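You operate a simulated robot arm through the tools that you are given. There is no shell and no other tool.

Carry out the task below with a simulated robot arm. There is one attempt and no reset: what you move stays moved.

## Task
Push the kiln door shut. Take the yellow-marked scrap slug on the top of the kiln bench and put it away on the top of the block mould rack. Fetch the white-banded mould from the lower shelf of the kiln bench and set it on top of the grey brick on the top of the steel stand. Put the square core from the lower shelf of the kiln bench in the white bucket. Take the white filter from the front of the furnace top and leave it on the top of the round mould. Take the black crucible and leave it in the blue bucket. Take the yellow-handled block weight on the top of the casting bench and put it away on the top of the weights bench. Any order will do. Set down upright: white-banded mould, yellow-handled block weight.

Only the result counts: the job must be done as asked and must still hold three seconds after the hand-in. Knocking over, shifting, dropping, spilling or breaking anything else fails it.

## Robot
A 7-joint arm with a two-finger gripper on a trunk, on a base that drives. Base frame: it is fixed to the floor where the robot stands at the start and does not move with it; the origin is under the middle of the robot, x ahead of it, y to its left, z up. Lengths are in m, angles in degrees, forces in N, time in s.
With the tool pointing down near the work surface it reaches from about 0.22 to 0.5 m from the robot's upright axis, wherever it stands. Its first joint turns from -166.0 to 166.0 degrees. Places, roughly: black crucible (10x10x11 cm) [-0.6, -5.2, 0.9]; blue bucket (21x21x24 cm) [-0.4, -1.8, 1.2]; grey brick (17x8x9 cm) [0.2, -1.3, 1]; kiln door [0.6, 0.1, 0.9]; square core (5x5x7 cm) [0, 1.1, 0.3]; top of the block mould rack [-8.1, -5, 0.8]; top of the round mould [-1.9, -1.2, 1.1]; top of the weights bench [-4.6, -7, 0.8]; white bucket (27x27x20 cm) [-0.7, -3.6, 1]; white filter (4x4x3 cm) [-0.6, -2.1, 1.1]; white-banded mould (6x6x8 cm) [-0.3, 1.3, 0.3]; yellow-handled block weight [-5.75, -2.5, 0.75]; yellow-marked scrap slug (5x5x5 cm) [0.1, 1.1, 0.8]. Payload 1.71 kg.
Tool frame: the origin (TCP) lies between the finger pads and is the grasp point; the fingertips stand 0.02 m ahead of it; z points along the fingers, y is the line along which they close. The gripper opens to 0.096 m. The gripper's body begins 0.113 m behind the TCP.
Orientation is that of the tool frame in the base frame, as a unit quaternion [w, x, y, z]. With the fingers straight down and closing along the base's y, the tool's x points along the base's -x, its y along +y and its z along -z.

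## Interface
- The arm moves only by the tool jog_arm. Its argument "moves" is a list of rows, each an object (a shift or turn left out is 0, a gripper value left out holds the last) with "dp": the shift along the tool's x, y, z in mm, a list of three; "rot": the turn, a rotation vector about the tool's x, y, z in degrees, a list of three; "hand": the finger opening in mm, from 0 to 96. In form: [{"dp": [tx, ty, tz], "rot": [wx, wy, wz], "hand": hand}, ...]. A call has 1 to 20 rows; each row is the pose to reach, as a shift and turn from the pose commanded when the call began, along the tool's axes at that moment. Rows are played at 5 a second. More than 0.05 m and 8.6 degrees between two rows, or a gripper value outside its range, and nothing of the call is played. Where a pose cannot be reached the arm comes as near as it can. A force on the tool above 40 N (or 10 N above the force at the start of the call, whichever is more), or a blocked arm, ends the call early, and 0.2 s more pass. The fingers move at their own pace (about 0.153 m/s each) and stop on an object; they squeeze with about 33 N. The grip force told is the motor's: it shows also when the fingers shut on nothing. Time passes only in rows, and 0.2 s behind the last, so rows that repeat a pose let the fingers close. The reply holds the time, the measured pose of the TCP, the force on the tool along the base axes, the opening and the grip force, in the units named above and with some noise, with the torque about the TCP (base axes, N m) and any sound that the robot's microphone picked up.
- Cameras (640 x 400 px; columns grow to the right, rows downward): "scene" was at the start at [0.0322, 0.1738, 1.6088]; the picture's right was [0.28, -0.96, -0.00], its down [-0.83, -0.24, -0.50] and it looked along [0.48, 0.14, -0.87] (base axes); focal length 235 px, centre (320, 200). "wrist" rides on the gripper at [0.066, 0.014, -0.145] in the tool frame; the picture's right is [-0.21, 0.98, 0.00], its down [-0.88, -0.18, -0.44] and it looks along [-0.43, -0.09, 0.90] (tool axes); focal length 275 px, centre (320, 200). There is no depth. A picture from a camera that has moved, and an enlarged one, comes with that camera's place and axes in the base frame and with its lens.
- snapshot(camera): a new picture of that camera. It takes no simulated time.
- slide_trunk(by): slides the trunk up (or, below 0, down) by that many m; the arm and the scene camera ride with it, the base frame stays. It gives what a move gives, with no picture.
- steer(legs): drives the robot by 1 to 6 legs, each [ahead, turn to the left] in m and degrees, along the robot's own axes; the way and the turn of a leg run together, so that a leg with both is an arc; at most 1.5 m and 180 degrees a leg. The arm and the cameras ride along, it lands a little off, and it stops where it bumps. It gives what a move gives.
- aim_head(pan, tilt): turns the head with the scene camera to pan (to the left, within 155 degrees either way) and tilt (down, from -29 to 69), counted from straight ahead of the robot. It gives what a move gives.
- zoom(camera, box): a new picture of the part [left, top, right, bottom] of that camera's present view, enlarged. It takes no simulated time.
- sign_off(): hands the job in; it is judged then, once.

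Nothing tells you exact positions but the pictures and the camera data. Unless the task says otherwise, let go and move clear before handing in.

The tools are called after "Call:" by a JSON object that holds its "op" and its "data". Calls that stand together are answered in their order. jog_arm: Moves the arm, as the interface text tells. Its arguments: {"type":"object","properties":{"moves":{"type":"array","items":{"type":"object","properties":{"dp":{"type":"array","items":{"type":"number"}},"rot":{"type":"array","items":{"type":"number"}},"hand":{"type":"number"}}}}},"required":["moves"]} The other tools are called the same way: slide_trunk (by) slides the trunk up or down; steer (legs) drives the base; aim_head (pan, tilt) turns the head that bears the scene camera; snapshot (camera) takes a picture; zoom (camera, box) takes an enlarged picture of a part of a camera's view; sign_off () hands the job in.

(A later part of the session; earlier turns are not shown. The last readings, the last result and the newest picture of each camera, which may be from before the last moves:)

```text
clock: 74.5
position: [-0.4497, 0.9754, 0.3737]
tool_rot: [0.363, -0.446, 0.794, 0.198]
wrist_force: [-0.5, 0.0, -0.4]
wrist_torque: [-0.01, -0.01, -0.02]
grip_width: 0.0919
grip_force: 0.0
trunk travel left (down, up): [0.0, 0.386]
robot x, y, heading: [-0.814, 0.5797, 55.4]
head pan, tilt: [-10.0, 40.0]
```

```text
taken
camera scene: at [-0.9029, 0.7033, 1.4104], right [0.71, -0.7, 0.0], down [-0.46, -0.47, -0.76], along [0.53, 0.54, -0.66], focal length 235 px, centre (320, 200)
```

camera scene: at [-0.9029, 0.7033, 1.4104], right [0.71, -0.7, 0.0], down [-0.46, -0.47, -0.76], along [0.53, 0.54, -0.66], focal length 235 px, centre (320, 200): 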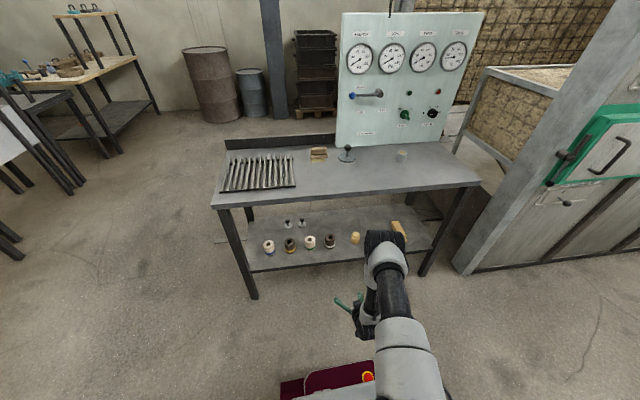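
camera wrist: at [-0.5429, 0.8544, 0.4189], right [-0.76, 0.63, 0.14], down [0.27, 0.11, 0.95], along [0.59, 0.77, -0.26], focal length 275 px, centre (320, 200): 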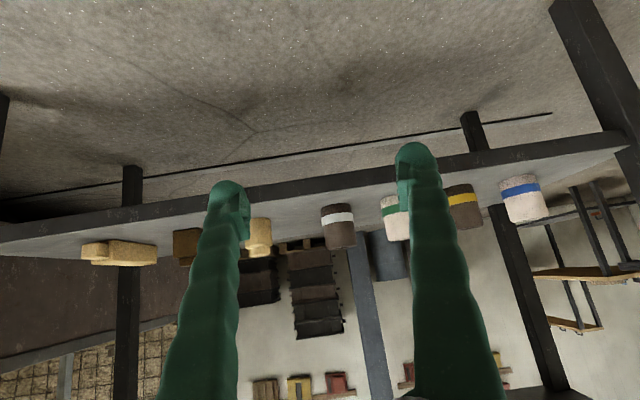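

The arm fits well at this height, and the white-banded mould is 0.36 m straight ahead of the gripper at z≈0.34. I'll drive part of the way and check.

Call:
{"op": "steer", "data": {"legs": [[0.22, 0]]}}

Call:
{"op": "snapshot", "data": {"camera": "wrist"}}

Call:
{"op": "aim_head", "data": {"pan": -5, "tilt": 55}}

Call:
{"op": "snapshot", "data": {"camera": "scene"}}

```text
clock: 76.3
position: [-0.3247, 1.1575, 0.3738]
tool_rot: [0.364, -0.445, 0.794, 0.198]
wrist_force: [0.0, -0.1, 0.3]
wrist_torque: [0.0, 0.0, -0.01]
grip_width: 0.0922
grip_force: 0.1
trunk travel left (down, up): [0.0, 0.386]
robot x, y, heading: [-0.6924, 0.7653, 55.4]
head pan, tilt: [-10.0, 40.0]
```

```text
taken
camera wrist: at [-0.4175, 1.0362, 0.4195], right [-0.76, 0.63, 0.14], down [0.28, 0.11, 0.95], along [0.59, 0.77, -0.26], focal length 275 px, centre (320, 200)
```

wrist: 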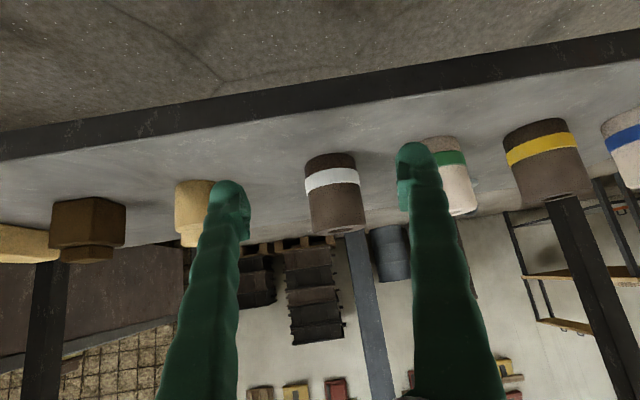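

```text
clock: 77.0
position: [-0.3283, 1.1517, 0.3824]
tool_rot: [0.369, -0.444, 0.792, 0.2]
wrist_force: [0.1, 0.6, -0.6]
wrist_torque: [0.05, -0.02, 0.0]
grip_width: 0.0924
grip_force: 0.0
trunk travel left (down, up): [0.0, 0.386]
robot x, y, heading: [-0.6909, 0.7682, 55.4]
head pan, tilt: [-5.0, 55.0]
```

```text
taken
camera scene: at [-0.7913, 0.8801, 1.3899], right [0.77, -0.64, 0.0], down [-0.53, -0.64, -0.56], along [0.36, 0.43, -0.83], focal length 235 px, centre (320, 200)
```

scene: 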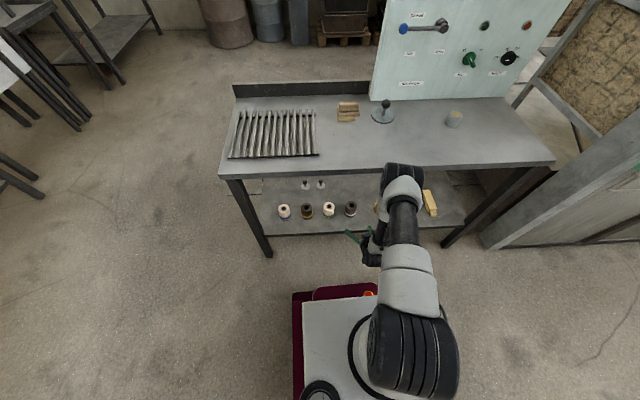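

The mould is centred between the fingers (about 3 mm off) with roughly 0.15 m to go. I'll drive forward 0.13 m so the fingers straddle it, then fine-tune.

Call:
{"op": "steer", "data": {"legs": [[0.13, 0]]}}

Call:
{"op": "jog_arm", "data": {"moves": [{"dp": [0, 0, 0]}]}}

Call:
{"op": "snapshot", "data": {"camera": "wrist"}}

Call:
{"op": "snapshot", "data": {"camera": "scene"}}

```text
clock: 78.3
position: [-0.2801, 1.2167, 0.3822]
tool_rot: [0.366, -0.44, 0.795, 0.198]
wrist_force: [0.2, -0.1, -0.7]
wrist_torque: [-0.03, -0.02, 0.0]
grip_width: 0.0919
grip_force: 0.1
trunk travel left (down, up): [0.0, 0.386]
robot x, y, heading: [-0.6347, 0.8464, 55.1]
head pan, tilt: [-5.0, 55.0]
stopped in leg 1: the robot was blocked; the commanded pose is now the measured one
```

```text
clock: 78.7
position: [-0.2807, 1.2157, 0.3811]
tool_rot: [0.367, -0.44, 0.795, 0.198]
wrist_force: [0.1, 0.0, 0.2]
wrist_torque: [0.02, -0.03, -0.01]
grip_width: 0.0918
grip_force: 0.0
trunk travel left (down, up): [0.0, 0.386]
robot x, y, heading: [-0.6343, 0.8448, 55.0]
head pan, tilt: [-5.0, 55.0]
```

```text
taken
camera wrist: at [-0.3746, 1.0967, 0.4257], right [-0.76, 0.64, 0.15], down [0.27, 0.1, 0.96], along [0.59, 0.76, -0.25], focal length 275 px, centre (320, 200)
```

wrist: 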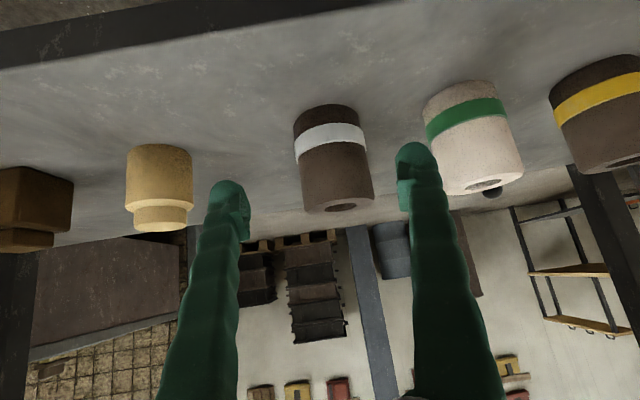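

```text
taken
camera scene: at [-0.7479, 0.9444, 1.3901], right [0.77, -0.64, 0.0], down [-0.53, -0.63, -0.57], along [0.37, 0.44, -0.82], focal length 235 px, centre (320, 200)
```

scene: 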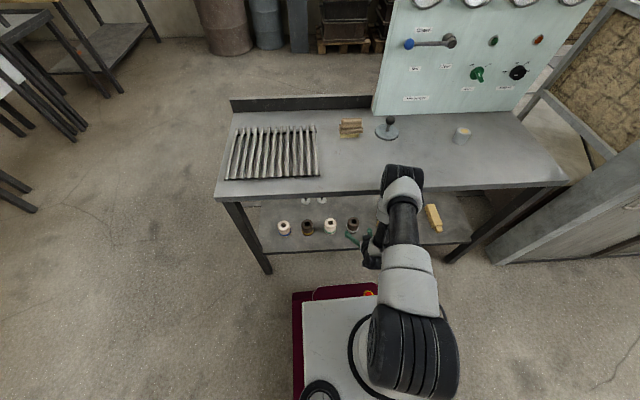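

The base stopped about 4 cm short, so something bumped. I'll zoom in to find the contact before doing anything else.

Call:
{"op": "zoom", "data": {"camera": "scene", "box": [270, 120, 510, 400]}}

Call:
{"op": "aim_head", "data": {"pan": -40, "tilt": 50}}

Call:
{"op": "snapshot", "data": {"camera": "scene"}}

Call:
{"op": "aim_head", "data": {"pan": 15, "tilt": 69}}

Call:
{"op": "snapshot", "data": {"camera": "scene"}}

```text
1.43 times, centred on (390, 260) of scene
camera zoom: at [-0.7479, 0.9444, 1.3901], right [0.77, -0.64, 0.0], down [-0.53, -0.63, -0.57], along [0.37, 0.44, -0.82], focal length 335 px, centre (220, 114)
```

zoom: 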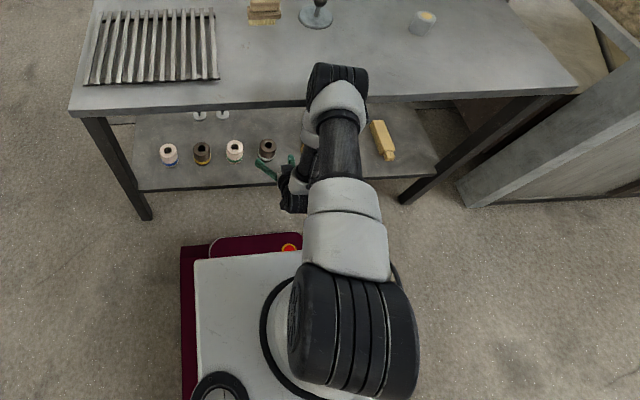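

```text
clock: 79.7
position: [-0.2805, 1.217, 0.3812]
tool_rot: [0.366, -0.441, 0.795, 0.198]
wrist_force: [0.4, 0.0, 0.0]
wrist_torque: [0.0, 0.0, -0.02]
grip_width: 0.0918
grip_force: 0.1
trunk travel left (down, up): [0.0, 0.386]
robot x, y, heading: [-0.6346, 0.8484, 55.2]
head pan, tilt: [-40.0, 50.0]
```

```text
taken
camera scene: at [-0.7199, 0.9091, 1.3967], right [0.26, -0.97, 0.0], down [-0.74, -0.2, -0.64], along [0.62, 0.17, -0.77], focal length 235 px, centre (320, 200)
```

scene: 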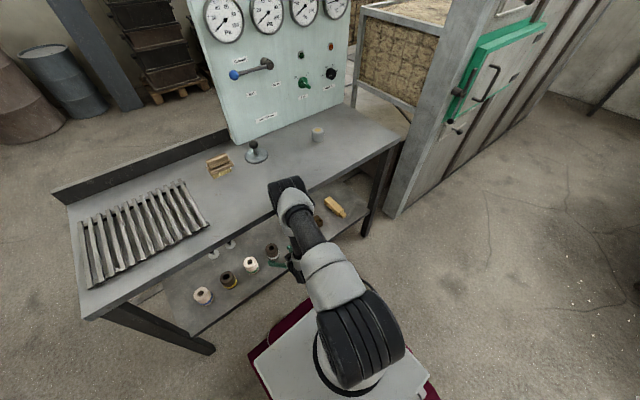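

```text
clock: 80.9
position: [-0.2804, 1.2173, 0.3817]
tool_rot: [0.366, -0.441, 0.795, 0.198]
wrist_force: [-0.3, 0.7, -0.6]
wrist_torque: [0.01, 0.02, 0.01]
grip_width: 0.0917
grip_force: 0.0
trunk travel left (down, up): [0.0, 0.386]
robot x, y, heading: [-0.6377, 0.846, 55.2]
head pan, tilt: [15.0, 68.8]
```

```text
taken
camera scene: at [-0.7751, 0.9415, 1.3747], right [0.94, -0.34, 0.0], down [-0.32, -0.88, -0.36], along [0.12, 0.34, -0.93], focal length 235 px, centre (320, 200)
```

scene: 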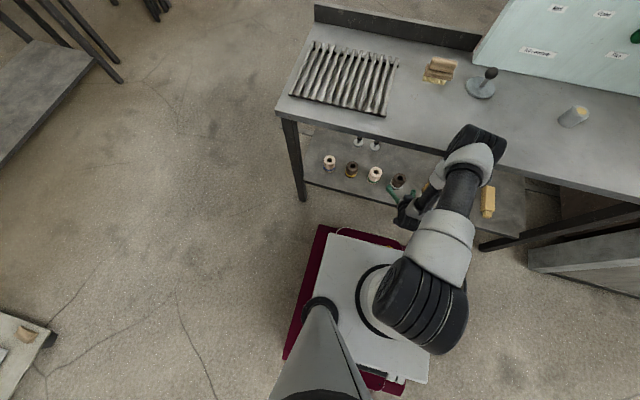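

The forearm just below the elbow touched the bench-top edge. I'll back the base off 10 cm and reach further with the arm instead, which keeps the elbow away from the edge.

Call:
{"op": "steer", "data": {"legs": [[-0.1, 0]]}}

Call:
{"op": "jog_arm", "data": {"moves": [{"dp": [0, 0, 0]}, {"dp": [0, 0, 0]}]}}

Call:
{"op": "snapshot", "data": {"camera": "wrist"}}

Call:
{"op": "aim_head", "data": {"pan": -40, "tilt": 50}}

Call:
{"op": "snapshot", "data": {"camera": "scene"}}

```text
clock: 82.1
position: [-0.3373, 1.1368, 0.3797]
tool_rot: [0.366, -0.44, 0.795, 0.199]
wrist_force: [-0.1, -0.1, 0.2]
wrist_torque: [0.01, 0.04, 0.0]
grip_width: 0.0919
grip_force: 0.1
trunk travel left (down, up): [0.0, 0.386]
robot x, y, heading: [-0.689, 0.7659, 55.1]
head pan, tilt: [15.0, 68.8]
```

```text
clock: 82.7
position: [-0.3401, 1.1321, 0.3877]
tool_rot: [0.372, -0.439, 0.793, 0.201]
wrist_force: [-0.4, 0.6, -0.3]
wrist_torque: [0.0, -0.02, 0.0]
grip_width: 0.092
grip_force: 0.1
trunk travel left (down, up): [0.0, 0.386]
robot x, y, heading: [-0.6908, 0.7642, 55.1]
head pan, tilt: [15.0, 68.8]
```

```text
taken
camera wrist: at [-0.4342, 1.0109, 0.4302], right [-0.76, 0.63, 0.15], down [0.27, 0.09, 0.96], along [0.59, 0.77, -0.24], focal length 275 px, centre (320, 200)
```

wrist: 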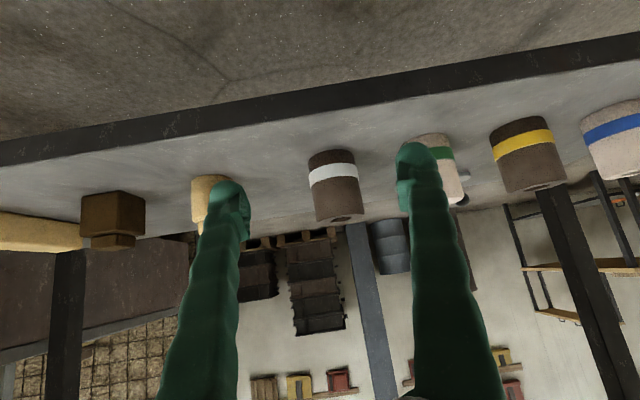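

```text
clock: 83.9
position: [-0.3414, 1.1308, 0.3872]
tool_rot: [0.371, -0.44, 0.793, 0.201]
wrist_force: [-0.8, -0.2, -0.2]
wrist_torque: [0.03, -0.02, 0.0]
grip_width: 0.092
grip_force: 0.0
trunk travel left (down, up): [0.0, 0.386]
robot x, y, heading: [-0.6897, 0.7632, 55.1]
head pan, tilt: [-40.0, 50.0]
```

```text
taken
camera scene: at [-0.7648, 0.843, 1.3966], right [0.26, -0.96, 0.01], down [-0.75, -0.21, -0.63], along [0.61, 0.16, -0.77], focal length 235 px, centre (320, 200)
```

scene: 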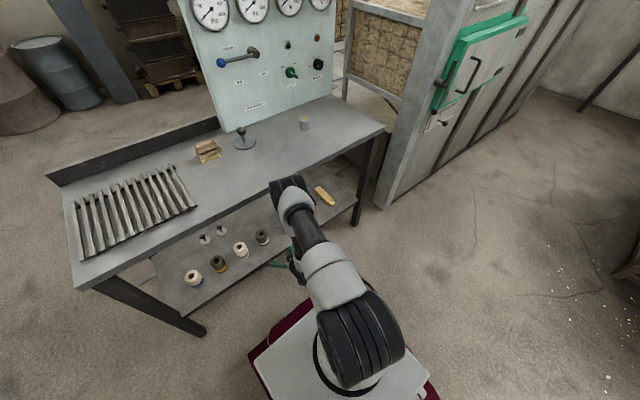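

The mould is still centred, about 0.17 m ahead. I'll extend the arm toward it while watching the elbow against the bench edge.

Call:
{"op": "jog_arm", "data": {"moves": [{"dp": [-12, 1, 27]}, {"dp": [-24, 2, 55]}, {"dp": [-36, 3, 82]}, {"dp": [-45, 3, 102]}, {"dp": [-45, 3, 102]}]}}

Call:
{"op": "snapshot", "data": {"camera": "wrist"}}

Call:
{"op": "snapshot", "data": {"camera": "scene"}}

```text
clock: 85.1
position: [-0.285, 1.2241, 0.3565]
tool_rot: [0.372, -0.439, 0.793, 0.201]
wrist_force: [-1.0, -0.2, 0.4]
wrist_torque: [0.02, -0.02, -0.02]
grip_width: 0.092
grip_force: 0.1
trunk travel left (down, up): [0.0, 0.386]
robot x, y, heading: [-0.691, 0.7615, 55.4]
head pan, tilt: [-40.0, 50.0]
```

```text
taken
camera wrist: at [-0.378, 1.1032, 0.3988], right [-0.76, 0.63, 0.15], down [0.27, 0.09, 0.96], along [0.59, 0.77, -0.24], focal length 275 px, centre (320, 200)
```

wrist: 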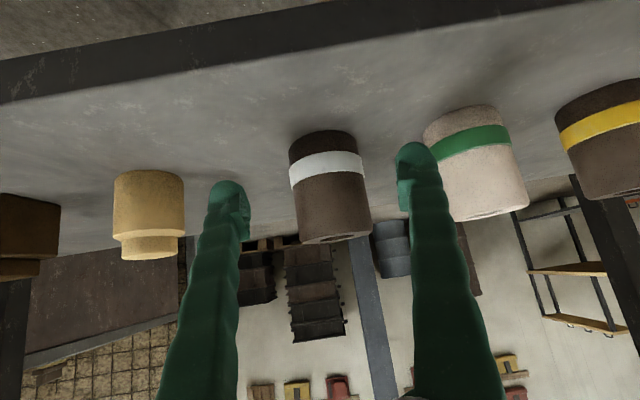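

```text
taken
camera scene: at [-0.7647, 0.843, 1.3966], right [0.26, -0.97, 0.01], down [-0.75, -0.21, -0.63], along [0.61, 0.16, -0.77], focal length 235 px, centre (320, 200)
```

scene: 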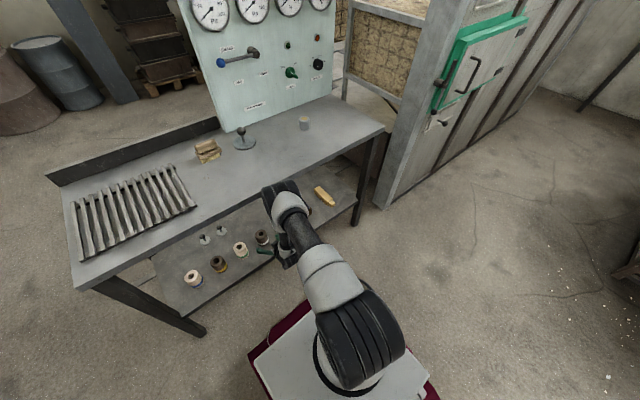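

The elbow is clear of the bench edge. I'll move the last 7 cm and close on the mould.

Call:
{"op": "jog_arm", "data": {"moves": [{"dp": [-12, 1, 23]}, {"dp": [-24, 2, 46]}, {"dp": [-34, 3, 67]}, {"dp": [-34, 3, 67]}]}}

Call:
{"op": "snapshot", "data": {"camera": "wrist"}}

```text
clock: 86.1
position: [-0.2481, 1.2878, 0.3387]
tool_rot: [0.372, -0.439, 0.793, 0.201]
wrist_force: [-0.5, 0.4, -0.2]
wrist_torque: [0.0, 0.02, -0.01]
grip_width: 0.092
grip_force: 0.1
trunk travel left (down, up): [0.0, 0.386]
robot x, y, heading: [-0.6924, 0.761, 55.2]
head pan, tilt: [-40.0, 50.0]
```

```text
taken
camera wrist: at [-0.342, 1.1671, 0.3816], right [-0.76, 0.63, 0.15], down [0.27, 0.09, 0.96], along [0.59, 0.77, -0.24], focal length 275 px, centre (320, 200)
```

wrist: 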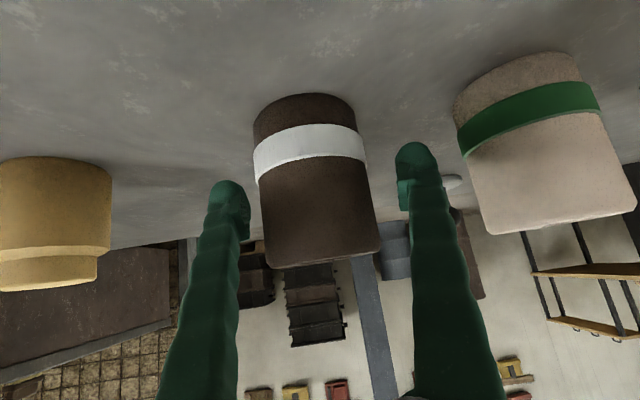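

The mould is between the fingers. Closing the gripper and lifting slightly.

Call:
{"op": "jog_arm", "data": {"moves": [{"dp": [0, 0, 0], "hand": 70}, {"dp": [0, 0, 0], "hand": 45}, {"dp": [0, 0, 0], "hand": 30}, {"dp": [0, 0, 0], "hand": 30}, {"dp": [0, 0, 0], "hand": 30}]}}

Call:
{"op": "snapshot", "data": {"camera": "wrist"}}

```text
clock: 87.3
position: [-0.2481, 1.2875, 0.3397]
tool_rot: [0.372, -0.439, 0.793, 0.201]
wrist_force: [0.2, 0.9, 0.3]
wrist_torque: [0.02, -0.01, -0.03]
grip_width: 0.0621
grip_force: 33.1
trunk travel left (down, up): [0.0, 0.386]
robot x, y, heading: [-0.6918, 0.7649, 55.2]
head pan, tilt: [-40.0, 50.0]
```

```text
taken
camera wrist: at [-0.342, 1.167, 0.3817], right [-0.76, 0.63, 0.15], down [0.27, 0.09, 0.96], along [0.59, 0.77, -0.24], focal length 275 px, centre (320, 200)
```

wrist: 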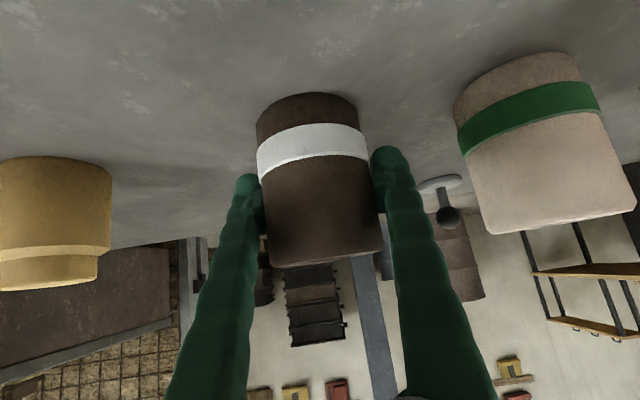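

Gripped at 62 mm. Lifting 5 cm, then backing the base away from the bench.

Call:
{"op": "jog_arm", "data": {"moves": [{"dp": [-8, 0, -6]}, {"dp": [-15, 0, -13]}, {"dp": [-27, 0, -23]}, {"dp": [-38, 0, -32]}, {"dp": [-38, 0, -32]}]}}

Call:
{"op": "snapshot", "data": {"camera": "wrist"}}

Call:
{"op": "snapshot", "data": {"camera": "scene"}}

```text
clock: 88.5
position: [-0.2492, 1.2874, 0.3894]
tool_rot: [0.372, -0.44, 0.793, 0.201]
wrist_force: [0.9, 0.1, -2.4]
wrist_torque: [0.01, -0.04, 0.05]
grip_width: 0.0621
grip_force: 33.2
trunk travel left (down, up): [0.0, 0.386]
robot x, y, heading: [-0.6925, 0.7649, 55.2]
head pan, tilt: [-40.0, 50.0]
```

```text
taken
camera wrist: at [-0.3436, 1.1673, 0.4321], right [-0.76, 0.63, 0.15], down [0.27, 0.09, 0.96], along [0.59, 0.77, -0.24], focal length 275 px, centre (320, 200)
```

wrist: 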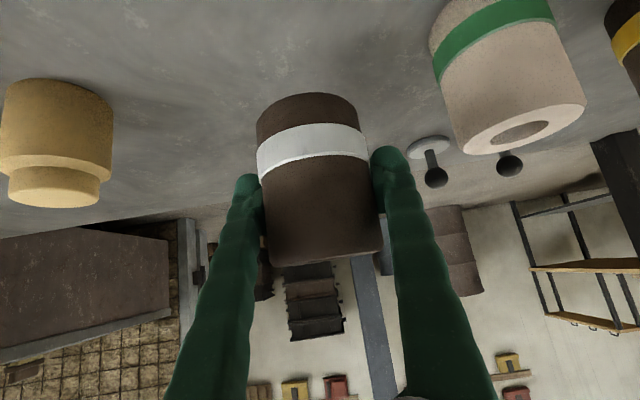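

```text
taken
camera scene: at [-0.7647, 0.8431, 1.3966], right [0.26, -0.97, 0.01], down [-0.75, -0.21, -0.63], along [0.61, 0.16, -0.77], focal length 235 px, centre (320, 200)
```

scene: 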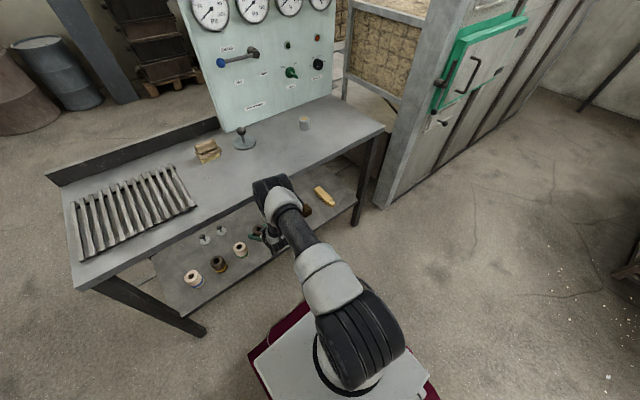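

The mould is held and lifted clear. I'll back away from the bench, raise the trunk and pull the arm in for the drive to the stand.

Call:
{"op": "steer", "data": {"legs": [[-0.45, 0]]}}

Call:
{"op": "slide_trunk", "data": {"by": 0.386}}

Call:
{"op": "jog_arm", "data": {"moves": [{"dp": [-10, 0, -40]}, {"dp": [-20, 0, -80]}, {"dp": [-35, 0, -120]}, {"dp": [-60, 0, -155]}, {"dp": [-90, 0, -190]}, {"dp": [-120, 0, -220]}, {"dp": [-150, 0, -250]}, {"dp": [-150, 0, -250]}]}}

Call:
{"op": "snapshot", "data": {"camera": "wrist"}}

```text
clock: 91.4
position: [-0.5047, 0.916, 0.3883]
tool_rot: [0.373, -0.436, 0.795, 0.199]
wrist_force: [-0.4, 0.2, -3.4]
wrist_torque: [0.02, -0.01, 0.03]
grip_width: 0.0625
grip_force: 33.1
trunk travel left (down, up): [0.0, 0.386]
robot x, y, heading: [-0.949, 0.3966, 54.6]
head pan, tilt: [-40.0, 50.0]
```

```text
clock: 95.1
position: [-0.5074, 0.9111, 0.7847]
tool_rot: [0.379, -0.434, 0.792, 0.203]
wrist_force: [0.4, -0.5, -2.7]
wrist_torque: [0.05, 0.01, 0.01]
grip_width: 0.0621
grip_force: 33.1
trunk travel left (down, up): [-0.386, 0.0]
robot x, y, heading: [-0.9511, 0.3926, 54.5]
head pan, tilt: [-40.0, 50.0]
```

```text
clock: 96.9
position: [-0.5648, 0.829, 1.0587]
tool_rot: [0.378, -0.435, 0.792, 0.203]
wrist_force: [0.0, 0.6, -2.2]
wrist_torque: [0.02, -0.02, 0.03]
grip_width: 0.0619
grip_force: 32.6
trunk travel left (down, up): [-0.386, 0.0]
robot x, y, heading: [-0.9513, 0.3934, 54.6]
head pan, tilt: [-40.0, 50.0]
```

```text
taken
camera wrist: at [-0.6597, 0.7089, 1.0991], right [-0.75, 0.64, 0.15], down [0.26, 0.08, 0.96], along [0.6, 0.76, -0.23], focal length 275 px, centre (320, 200)
```

wrist: 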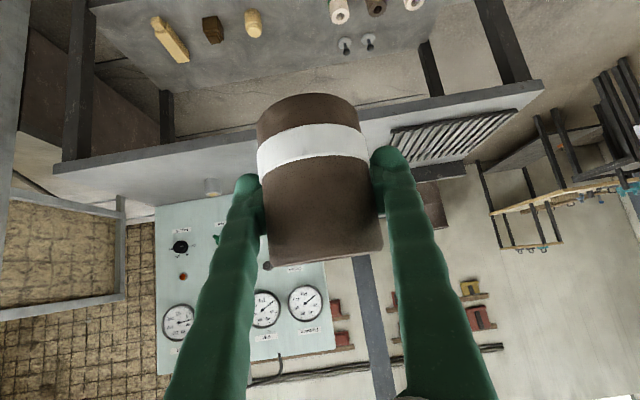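

I'll raise the arm a little more and pull it back, then drive to face the steel stand.

Call:
{"op": "jog_arm", "data": {"moves": [{"dp": [-9, 0, -40]}, {"dp": [-18, 0, -80]}, {"dp": [-27, 0, -125]}, {"dp": [-27, 0, -125]}]}}

Call:
{"op": "steer", "data": {"legs": [[0, -62], [0, -62.4], [1.0, 0], [0, 32.8]]}}

Call:
{"op": "aim_head", "data": {"pan": 0, "tilt": 40}}

Call:
{"op": "snapshot", "data": {"camera": "scene"}}

Call:
{"op": "snapshot", "data": {"camera": "wrist"}}

```text
clock: 97.9
position: [-0.597, 0.771, 1.1624]
tool_rot: [0.382, -0.435, 0.79, 0.203]
wrist_force: [-0.5, -0.3, -2.3]
wrist_torque: [0.03, 0.01, -0.04]
grip_width: 0.0619
grip_force: 32.8
out of reach, approached as far as the arm can: row 3, 4
trunk travel left (down, up): [-0.386, 0.0]
robot x, y, heading: [-0.9507, 0.3981, 54.6]
head pan, tilt: [-40.0, 50.0]
```

```text
clock: 111.8
position: [-0.2292, -0.9041, 1.1614]
tool_rot: [0.414, 0.263, 0.861, -0.133]
wrist_force: [-0.5, 0.3, -1.9]
wrist_torque: [-0.04, -0.02, -0.02]
grip_width: 0.0617
grip_force: 32.8
trunk travel left (down, up): [-0.386, 0.0]
robot x, y, heading: [-0.5929, -0.5423, -36.7]
head pan, tilt: [-40.0, 50.0]
```

```text
clock: 112.8
position: [-0.2286, -0.9148, 1.1848]
tool_rot: [0.439, 0.256, 0.848, -0.15]
wrist_force: [0.9, -0.2, -2.3]
wrist_torque: [-0.01, -0.01, 0.0]
grip_width: 0.0611
grip_force: 32.9
trunk travel left (down, up): [-0.386, 0.0]
robot x, y, heading: [-0.597, -0.5408, -36.8]
head pan, tilt: [0.0, 40.0]
```

```text
taken
camera scene: at [-0.4572, -0.4513, 1.7948], right [-0.6, -0.8, 0.0], down [-0.52, 0.39, -0.76], along [0.6, -0.45, -0.66], focal length 235 px, centre (320, 200)
```

scene: 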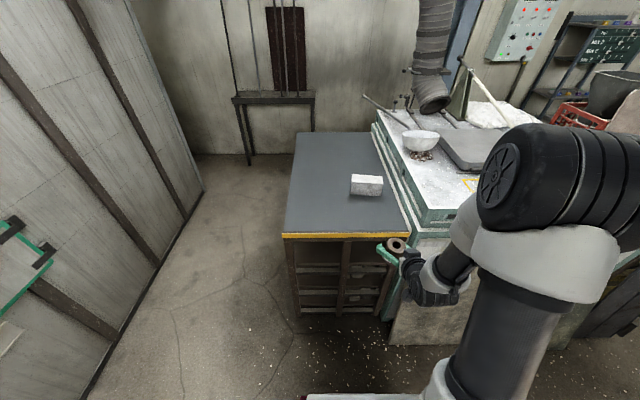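

```text
taken
camera wrist: at [-0.3505, -0.813, 1.2124], right [0.65, 0.74, 0.14], down [0.02, -0.2, 0.98], along [0.76, -0.64, -0.15], focal length 275 px, centre (320, 200)
```

wrist: 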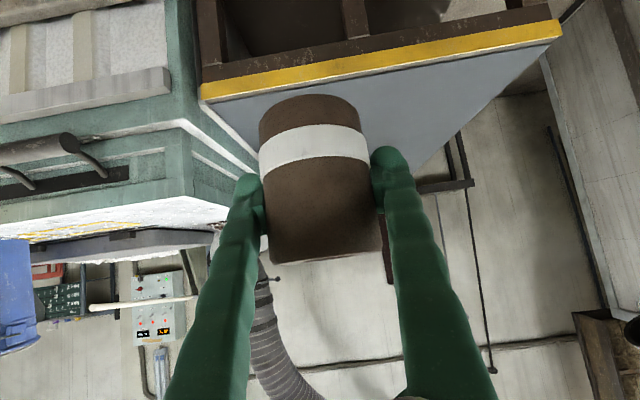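

I'm facing the steel stand with the brick near (0.21, -1.27). I'll zoom to get the brick's position and height.

Call:
{"op": "zoom", "data": {"camera": "scene", "box": [260, 110, 440, 260]}}

Call:
{"op": "aim_head", "data": {"pan": -10, "tilt": 20}}

Call:
{"op": "snapshot", "data": {"camera": "scene"}}

```text
2.67 times, centred on (350, 185) of scene
camera zoom: at [-0.4572, -0.4513, 1.7948], right [-0.6, -0.8, 0.0], down [-0.52, 0.39, -0.76], along [0.6, -0.45, -0.66], focal length 626 px, centre (240, 240)
```

zoom: 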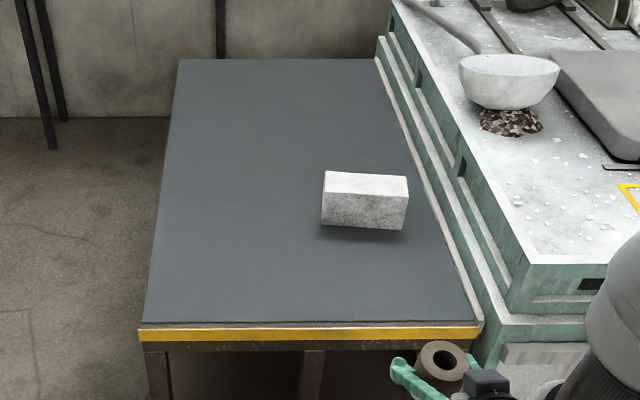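

```text
clock: 113.7
position: [-0.2279, -0.9139, 1.1846]
tool_rot: [0.439, 0.255, 0.848, -0.15]
wrist_force: [-0.4, -0.6, -1.6]
wrist_torque: [0.02, -0.04, -0.01]
grip_width: 0.0614
grip_force: 33.2
trunk travel left (down, up): [-0.386, 0.0]
robot x, y, heading: [-0.5953, -0.5451, -36.9]
head pan, tilt: [-10.0, 20.0]
```

```text
taken
camera scene: at [-0.4606, -0.4686, 1.826], right [-0.73, -0.68, 0.0], down [-0.25, 0.26, -0.93], along [0.64, -0.68, -0.36], focal length 235 px, centre (320, 200)
```

scene: 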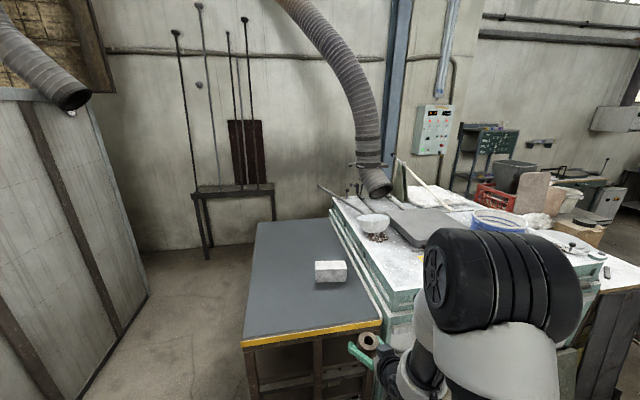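

Using the 17 cm brick width as scale, the brick top centre is near (0.22, -1.27, 1.035). I'll restore the exact grip tilt so the mould is upright, then drive closer.

Call:
{"op": "jog_arm", "data": {"moves": [{"dp": [-10, 0, 14], "rot": [-0.3, 1.8, 0.3]}, {"dp": [-20, 0, 28], "rot": [-0.6, 3.6, 0.6]}, {"dp": [-28, 0, 41], "rot": [-0.9, 5.3, 1.0]}, {"dp": [-28, 0, 41], "rot": [-0.9, 5.3, 1.0]}]}}

Call:
{"op": "steer", "data": {"legs": [[0.37, 0]]}}

Call:
{"op": "aim_head", "data": {"pan": 0, "tilt": 40}}

Call:
{"op": "snapshot", "data": {"camera": "scene"}}

Call:
{"op": "snapshot", "data": {"camera": "wrist"}}

```text
clock: 114.7
position: [-0.2033, -0.9213, 1.1675]
tool_rot: [0.382, 0.273, 0.876, -0.112]
wrist_force: [0.3, -0.2, -2.4]
wrist_torque: [-0.01, -0.04, 0.01]
grip_width: 0.0615
grip_force: 33.0
trunk travel left (down, up): [-0.386, 0.0]
robot x, y, heading: [-0.5955, -0.5387, -37.1]
head pan, tilt: [-10.0, 20.0]
```

```text
clock: 117.2
position: [0.098, -1.1507, 1.1653]
tool_rot: [0.382, 0.273, 0.875, -0.113]
wrist_force: [-0.2, -0.8, -2.2]
wrist_torque: [-0.03, 0.0, 0.0]
grip_width: 0.0612
grip_force: 32.9
trunk travel left (down, up): [-0.386, 0.0]
robot x, y, heading: [-0.2917, -0.7713, -37.3]
head pan, tilt: [-10.0, 20.0]
```

```text
clock: 118.0
position: [0.0843, -1.1393, 1.1749]
tool_rot: [0.39, 0.273, 0.872, -0.116]
wrist_force: [-0.5, -0.6, -2.6]
wrist_torque: [0.01, -0.04, 0.03]
grip_width: 0.0614
grip_force: 33.1
trunk travel left (down, up): [-0.386, 0.0]
robot x, y, heading: [-0.2897, -0.7723, -37.1]
head pan, tilt: [0.0, 40.0]
```

```text
taken
camera scene: at [-0.155, -0.6791, 1.7949], right [-0.6, -0.8, 0.0], down [-0.52, 0.39, -0.76], along [0.6, -0.46, -0.65], focal length 235 px, centre (320, 200)
```

scene: 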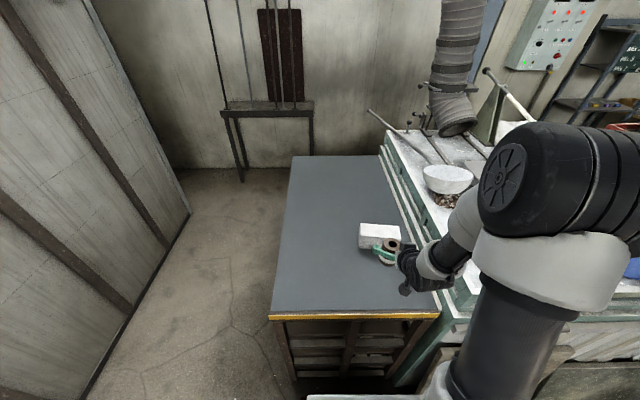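

```text
taken
camera wrist: at [-0.0349, -1.0412, 1.2235], right [0.67, 0.73, 0.16], down [0.1, -0.31, 0.95], along [0.74, -0.61, -0.28], focal length 275 px, centre (320, 200)
```

wrist: 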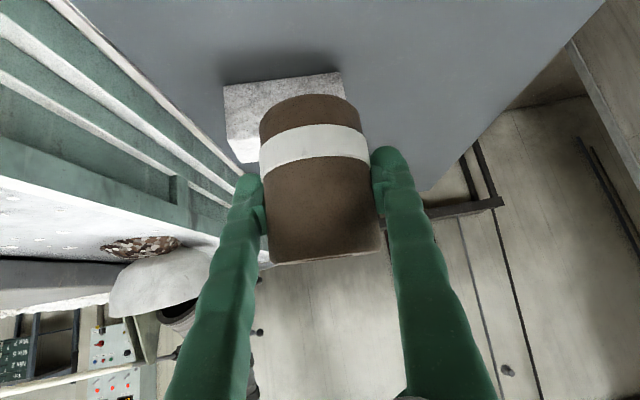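

The mould is now hovering near the brick. I'll zoom in to measure the brick relative to the mould.

Call:
{"op": "zoom", "data": {"camera": "scene", "box": [320, 180, 460, 320]}}

Call:
{"op": "zoom", "data": {"camera": "wrist", "box": [180, 40, 420, 280]}}

```text
2.86 times, centred on (390, 250) of scene
camera zoom: at [-0.155, -0.6791, 1.7949], right [-0.6, -0.8, 0.0], down [-0.52, 0.39, -0.76], along [0.6, -0.46, -0.65], focal length 671 px, centre (120, 57)
```

zoom: 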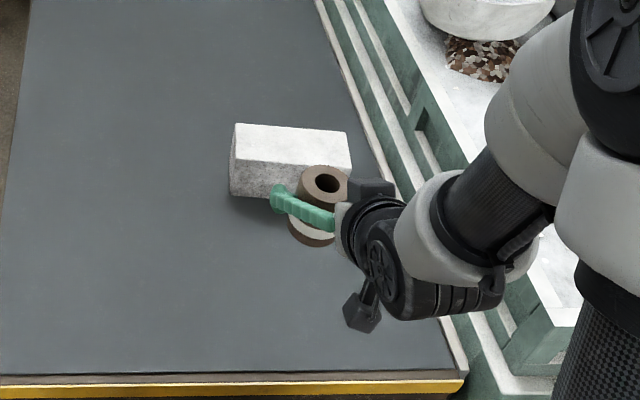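

```text
1.67 times, centred on (300, 160) of wrist
camera zoom: at [-0.0349, -1.0412, 1.2235], right [0.67, 0.73, 0.16], down [0.1, -0.31, 0.95], along [0.74, -0.61, -0.28], focal length 459 px, centre (353, 267)
```

zoom: 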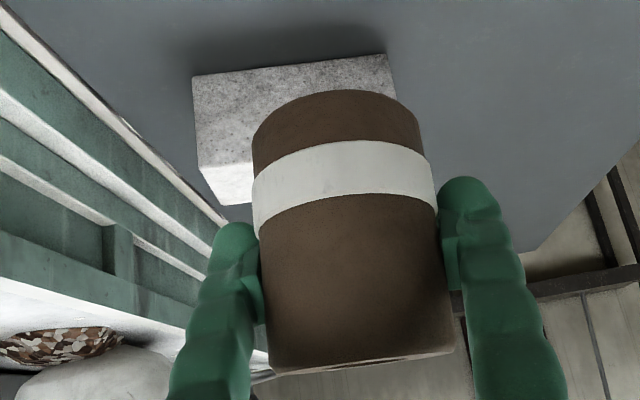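

The brick top centre is near (0.232, -1.298) at z≈1.03. I'll move the mould above it with the grip tilt restored, staying a few centimetres high.

Call:
{"op": "jog_arm", "data": {"moves": [{"dp": [-19, -8, 32], "rot": [0.1, -0.3, -0.15]}, {"dp": [-37, -16, 64], "rot": [0.2, -0.7, -0.3]}, {"dp": [-56, -24, 96], "rot": [0.3, -1, -0.45]}, {"dp": [-75, -32, 128], "rot": [0.4, -1.3, -0.6]}, {"dp": [-94, -40, 160], "rot": [0.45, -1.7, -0.75]}, {"dp": [-112, -48, 191], "rot": [0.5, -2, -0.9]}, {"dp": [-112, -48, 191], "rot": [0.5, -2, -0.9]}, {"dp": [-112, -48, 191], "rot": [0.5, -2, -0.9]}]}}

Call:
{"op": "zoom", "data": {"camera": "scene", "box": [320, 140, 460, 280]}}

Call:
{"op": "snapshot", "data": {"camera": "wrist"}}

```text
clock: 119.8
position: [0.2353, -1.3025, 1.1294]
tool_rot: [0.402, 0.266, 0.867, -0.127]
wrist_force: [-0.1, -0.6, -2.4]
wrist_torque: [-0.03, -0.03, -0.03]
grip_width: 0.0612
grip_force: 32.7
trunk travel left (down, up): [-0.386, 0.0]
robot x, y, heading: [-0.2923, -0.7691, -37.2]
head pan, tilt: [0.0, 40.0]
```

```text
2.86 times, centred on (390, 210) of scene
camera zoom: at [-0.1533, -0.6802, 1.7947], right [-0.6, -0.8, 0.0], down [-0.52, 0.4, -0.75], along [0.6, -0.46, -0.66], focal length 671 px, centre (120, 171)
```

zoom: 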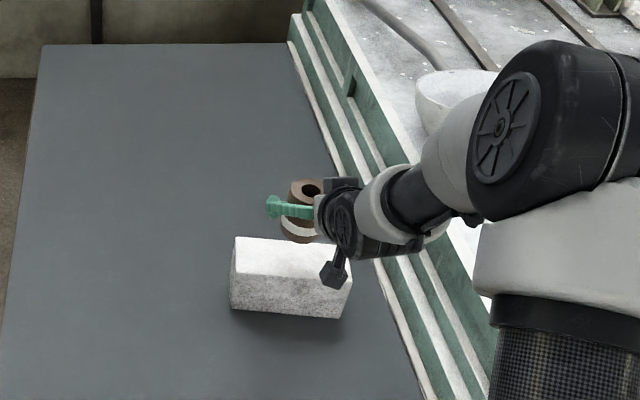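

```text
taken
camera wrist: at [0.1172, -1.2035, 1.1722], right [0.66, 0.74, 0.15], down [0.09, -0.27, 0.96], along [0.75, -0.62, -0.24], focal length 275 px, centre (320, 200)
```

wrist: 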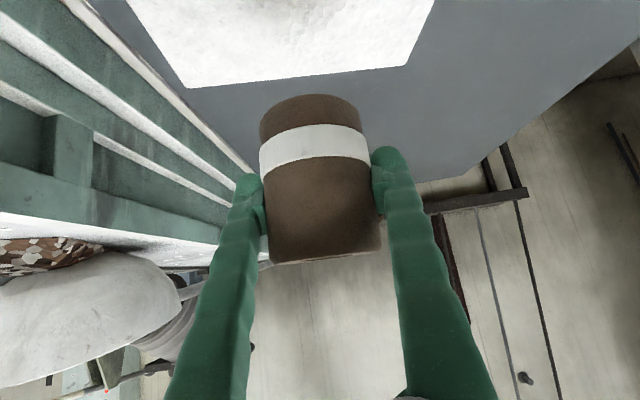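

From this view the brick top is at z≈1.028 and centred at (0.224, -1.291). I'll shift back about 1 cm and lower to just above contact.

Call:
{"op": "jog_arm", "data": {"moves": [{"dp": [15, 1, 8]}, {"dp": [30, 2, 16.5]}, {"dp": [44.5, 2.7, 24.8]}, {"dp": [44.5, 2.7, 24.8]}]}}

Call:
{"op": "snapshot", "data": {"camera": "wrist"}}

Call:
{"op": "zoom", "data": {"camera": "scene", "box": [340, 160, 440, 250]}}

```text
clock: 120.8
position: [0.229, -1.2941, 1.0802]
tool_rot: [0.402, 0.266, 0.867, -0.128]
wrist_force: [-0.7, -0.9, -2.2]
wrist_torque: [0.0, -0.02, 0.03]
grip_width: 0.0613
grip_force: 33.1
trunk travel left (down, up): [-0.386, 0.0]
robot x, y, heading: [-0.2937, -0.7692, -37.3]
head pan, tilt: [0.0, 40.0]
```

```text
taken
camera wrist: at [0.1095, -1.1954, 1.1221], right [0.66, 0.74, 0.15], down [0.09, -0.27, 0.96], along [0.75, -0.62, -0.24], focal length 275 px, centre (320, 200)
```

wrist: 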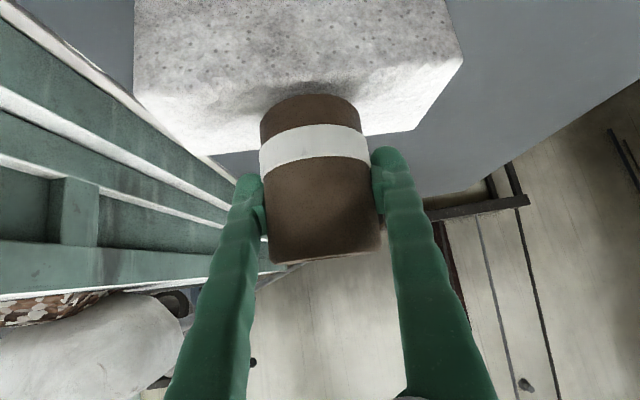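

```text
4.44 times, centred on (390, 205) of scene
camera zoom: at [-0.1545, -0.6791, 1.7948], right [-0.6, -0.8, 0.0], down [-0.52, 0.4, -0.76], along [0.6, -0.46, -0.66], focal length 1044 px, centre (9, 178)
```

zoom: 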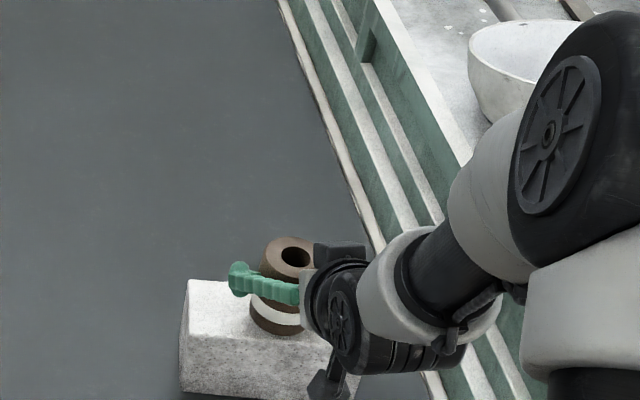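

The mould is centred over the brick about 1.3 cm up. I'll lower it in small steps until contact.

Call:
{"op": "jog_arm", "data": {"moves": [{"dp": [3, 0, 2.6]}, {"dp": [6, 0, 5.2]}, {"dp": [8.4, 0, 7.1]}, {"dp": [8.4, 0, 7.1]}]}}

Call:
{"op": "jog_arm", "data": {"moves": [{"dp": [1.5, 0, 1.3]}, {"dp": [1.5, 0, 1.3]}]}}

```text
clock: 121.8
position: [0.2287, -1.2946, 1.0705]
tool_rot: [0.404, 0.265, 0.866, -0.129]
wrist_force: [0.1, -1.4, 9.0]
wrist_torque: [-0.27, 0.27, 0.01]
grip_width: 0.0614
grip_force: 32.7
trunk travel left (down, up): [-0.386, 0.0]
robot x, y, heading: [-0.296, -0.7665, -37.1]
head pan, tilt: [0.0, 40.0]
```

```text
clock: 122.4
position: [0.2286, -1.2943, 1.0705]
tool_rot: [0.405, 0.265, 0.865, -0.13]
wrist_force: [0.8, -3.7, 22.6]
wrist_torque: [-0.43, 0.71, 0.03]
grip_width: 0.0613
grip_force: 32.6
trunk travel left (down, up): [-0.386, 0.0]
robot x, y, heading: [-0.2947, -0.7709, -37.1]
head pan, tilt: [0.0, 40.0]
```

The mould is in contact with the brick. I'll ease off the pressure and release.

Call:
{"op": "jog_arm", "data": {"moves": [{"dp": [-1.8, 0, -1.5]}, {"dp": [-1.8, 0, -1.5]}]}}

Call:
{"op": "jog_arm", "data": {"moves": [{"dp": [0, 0, 0], "hand": 66}, {"dp": [0, 0, 0], "hand": 75}, {"dp": [0, 0, 0], "hand": 90}, {"dp": [0, 0, 0], "hand": 90}]}}

Call:
{"op": "snapshot", "data": {"camera": "wrist"}}

```text
clock: 123.0
position: [0.2283, -1.2929, 1.0707]
tool_rot: [0.403, 0.266, 0.866, -0.129]
wrist_force: [6.2, -6.6, 15.9]
wrist_torque: [-0.51, 0.25, 0.19]
grip_width: 0.0617
grip_force: 33.8
trunk travel left (down, up): [-0.386, 0.0]
robot x, y, heading: [-0.2955, -0.7682, -37.0]
head pan, tilt: [0.0, 40.0]
```

```text
clock: 124.0
position: [0.2294, -1.2938, 1.0703]
tool_rot: [0.402, 0.266, 0.867, -0.128]
wrist_force: [-0.4, -0.1, -1.2]
wrist_torque: [0.01, -0.03, 0.01]
grip_width: 0.0897
grip_force: 0.1
trunk travel left (down, up): [-0.386, 0.0]
robot x, y, heading: [-0.2981, -0.7724, -37.0]
head pan, tilt: [0.0, 40.0]
```

```text
taken
camera wrist: at [0.1093, -1.1948, 1.1117], right [0.66, 0.74, 0.15], down [0.09, -0.27, 0.96], along [0.75, -0.62, -0.24], focal length 275 px, centre (320, 200)
```

wrist: 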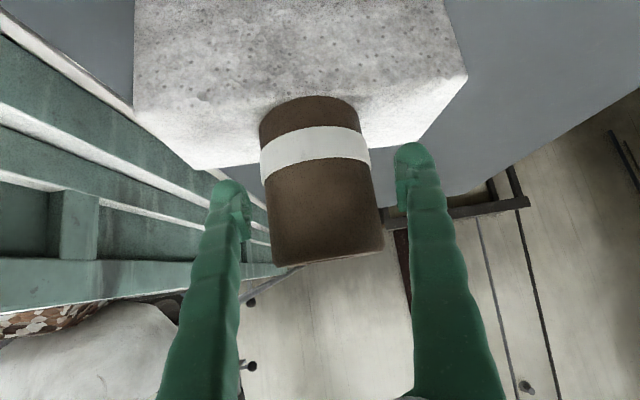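

The mould stands on the brick. I'll retract along the tool axis and check it.

Call:
{"op": "jog_arm", "data": {"moves": [{"dp": [0, 0, -30]}, {"dp": [0, 0, -70]}, {"dp": [0, 0, -110]}, {"dp": [0, 0, -140]}, {"dp": [0, 0, -140]}]}}

Call:
{"op": "zoom", "data": {"camera": "scene", "box": [320, 140, 460, 280]}}

Call:
{"op": "snapshot", "data": {"camera": "wrist"}}

```text
clock: 125.2
position: [0.1389, -1.2328, 1.1599]
tool_rot: [0.402, 0.266, 0.867, -0.127]
wrist_force: [-0.2, -0.2, 0.2]
wrist_torque: [-0.01, 0.0, 0.02]
grip_width: 0.0897
grip_force: 0.2
trunk travel left (down, up): [-0.386, 0.0]
robot x, y, heading: [-0.2937, -0.7727, -37.0]
head pan, tilt: [0.0, 40.0]
```

```text
2.86 times, centred on (390, 210) of scene
camera zoom: at [-0.1537, -0.6797, 1.7947], right [-0.6, -0.8, 0.0], down [-0.52, 0.4, -0.75], along [0.6, -0.46, -0.66], focal length 671 px, centre (120, 171)
```

zoom: 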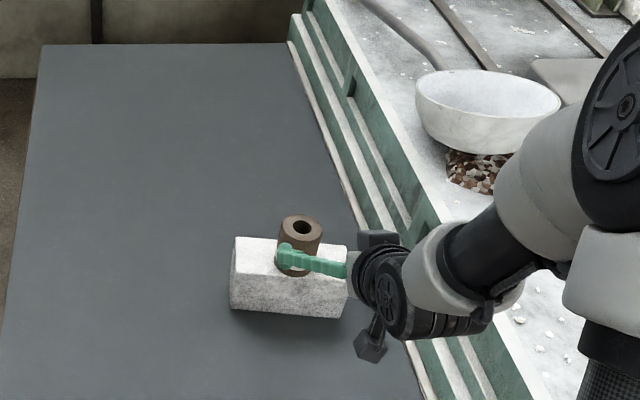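

```text
taken
camera wrist: at [0.0202, -1.133, 1.2028], right [0.66, 0.74, 0.15], down [0.09, -0.27, 0.96], along [0.75, -0.62, -0.24], focal length 275 px, centre (320, 200)
```

wrist: 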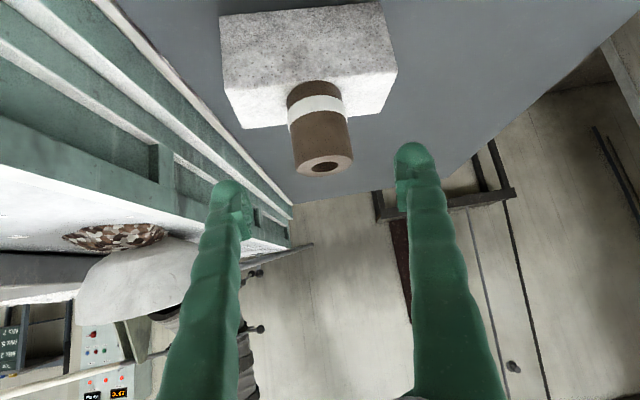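

The mould stands upright on the brick. Next is the square core, so I'll back off and drive to face the bench's lower shelf again.

Call:
{"op": "steer", "data": {"legs": [[-0.4, 0], [0, 132.3], [0.85, 0], [0, -40.8]]}}

Call:
{"op": "slide_trunk", "data": {"by": -0.386}}

Call:
{"op": "aim_head", "data": {"pan": -20, "tilt": 45}}

Call:
{"op": "snapshot", "data": {"camera": "scene"}}

Call:
{"op": "snapshot", "data": {"camera": "wrist"}}

```text
clock: 141.2
position: [-0.2882, 0.7831, 1.1603]
tool_rot: [0.368, -0.451, 0.787, 0.207]
wrist_force: [0.8, -0.4, 0.0]
wrist_torque: [0.0, 0.01, -0.01]
grip_width: 0.0902
grip_force: 0.1
trunk travel left (down, up): [-0.386, 0.0]
robot x, y, heading: [-0.7225, 0.3237, 56.7]
head pan, tilt: [0.0, 40.0]
```

```text
clock: 144.9
position: [-0.2957, 0.7691, 0.7844]
tool_rot: [0.374, -0.45, 0.783, 0.21]
wrist_force: [-0.3, 1.0, -0.5]
wrist_torque: [-0.01, 0.01, 0.0]
grip_width: 0.0897
grip_force: 0.0
trunk travel left (down, up): [0.0, 0.386]
robot x, y, heading: [-0.719, 0.3202, 56.3]
head pan, tilt: [0.0, 40.0]
```

```text
clock: 145.7
position: [-0.2974, 0.7679, 0.7852]
tool_rot: [0.374, -0.449, 0.784, 0.209]
wrist_force: [-0.5, -0.4, -0.5]
wrist_torque: [-0.02, -0.02, -0.03]
grip_width: 0.0898
grip_force: 0.1
trunk travel left (down, up): [0.0, 0.386]
robot x, y, heading: [-0.7227, 0.3287, 56.5]
head pan, tilt: [-20.0, 45.0]
```

```text
taken
camera scene: at [-0.8043, 0.4279, 1.4033], right [0.6, -0.8, 0.01], down [-0.57, -0.43, -0.7], along [0.56, 0.41, -0.72], focal length 235 px, centre (320, 200)
```

scene: 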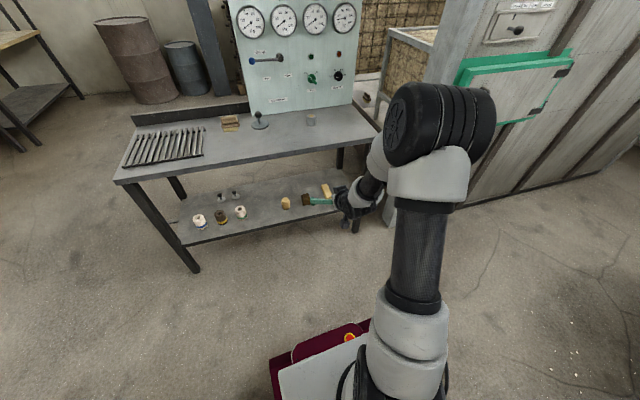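

```text
taken
camera wrist: at [-0.3875, 0.6448, 0.8254], right [-0.78, 0.61, 0.15], down [0.26, 0.09, 0.96], along [0.57, 0.79, -0.23], focal length 275 px, centre (320, 200)
```

wrist: 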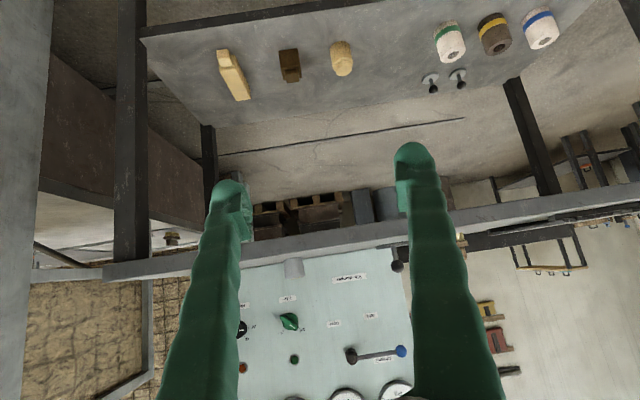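

I can see the shelf items again, and the dark block is near (-0.03, 1.11). I'll zoom in to confirm which one is the square core and how it is oriented.

Call:
{"op": "zoom", "data": {"camera": "wrist", "box": [190, 20, 380, 130]}}

Call:
{"op": "zoom", "data": {"camera": "scene", "box": [260, 160, 380, 240]}}

```text
3.37 times, centred on (285, 75) of wrist
camera zoom: at [-0.3875, 0.6448, 0.8254], right [-0.78, 0.61, 0.15], down [0.26, 0.09, 0.96], along [0.57, 0.79, -0.23], focal length 927 px, centre (438, 621)
```

zoom: 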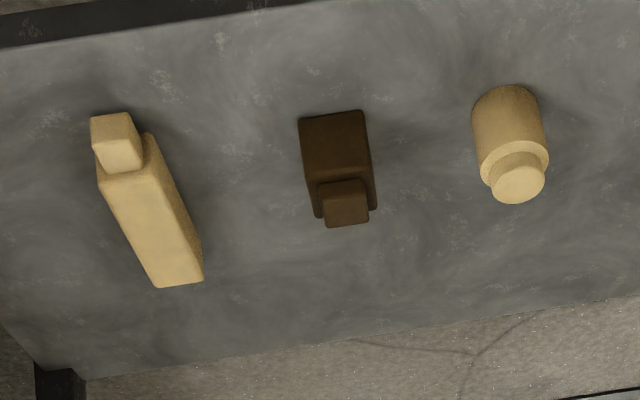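

```text
5.00 times, centred on (320, 200) of scene
camera zoom: at [-0.8043, 0.4279, 1.4033], right [0.6, -0.8, 0.01], down [-0.57, -0.43, -0.7], along [0.56, 0.41, -0.72], focal length 1174 px, centre (320, 200)
```

zoom: 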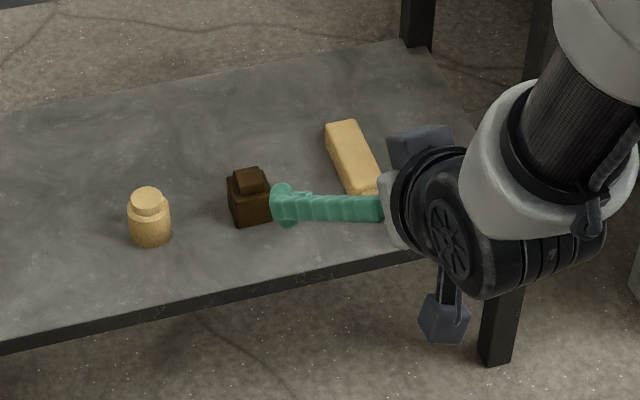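

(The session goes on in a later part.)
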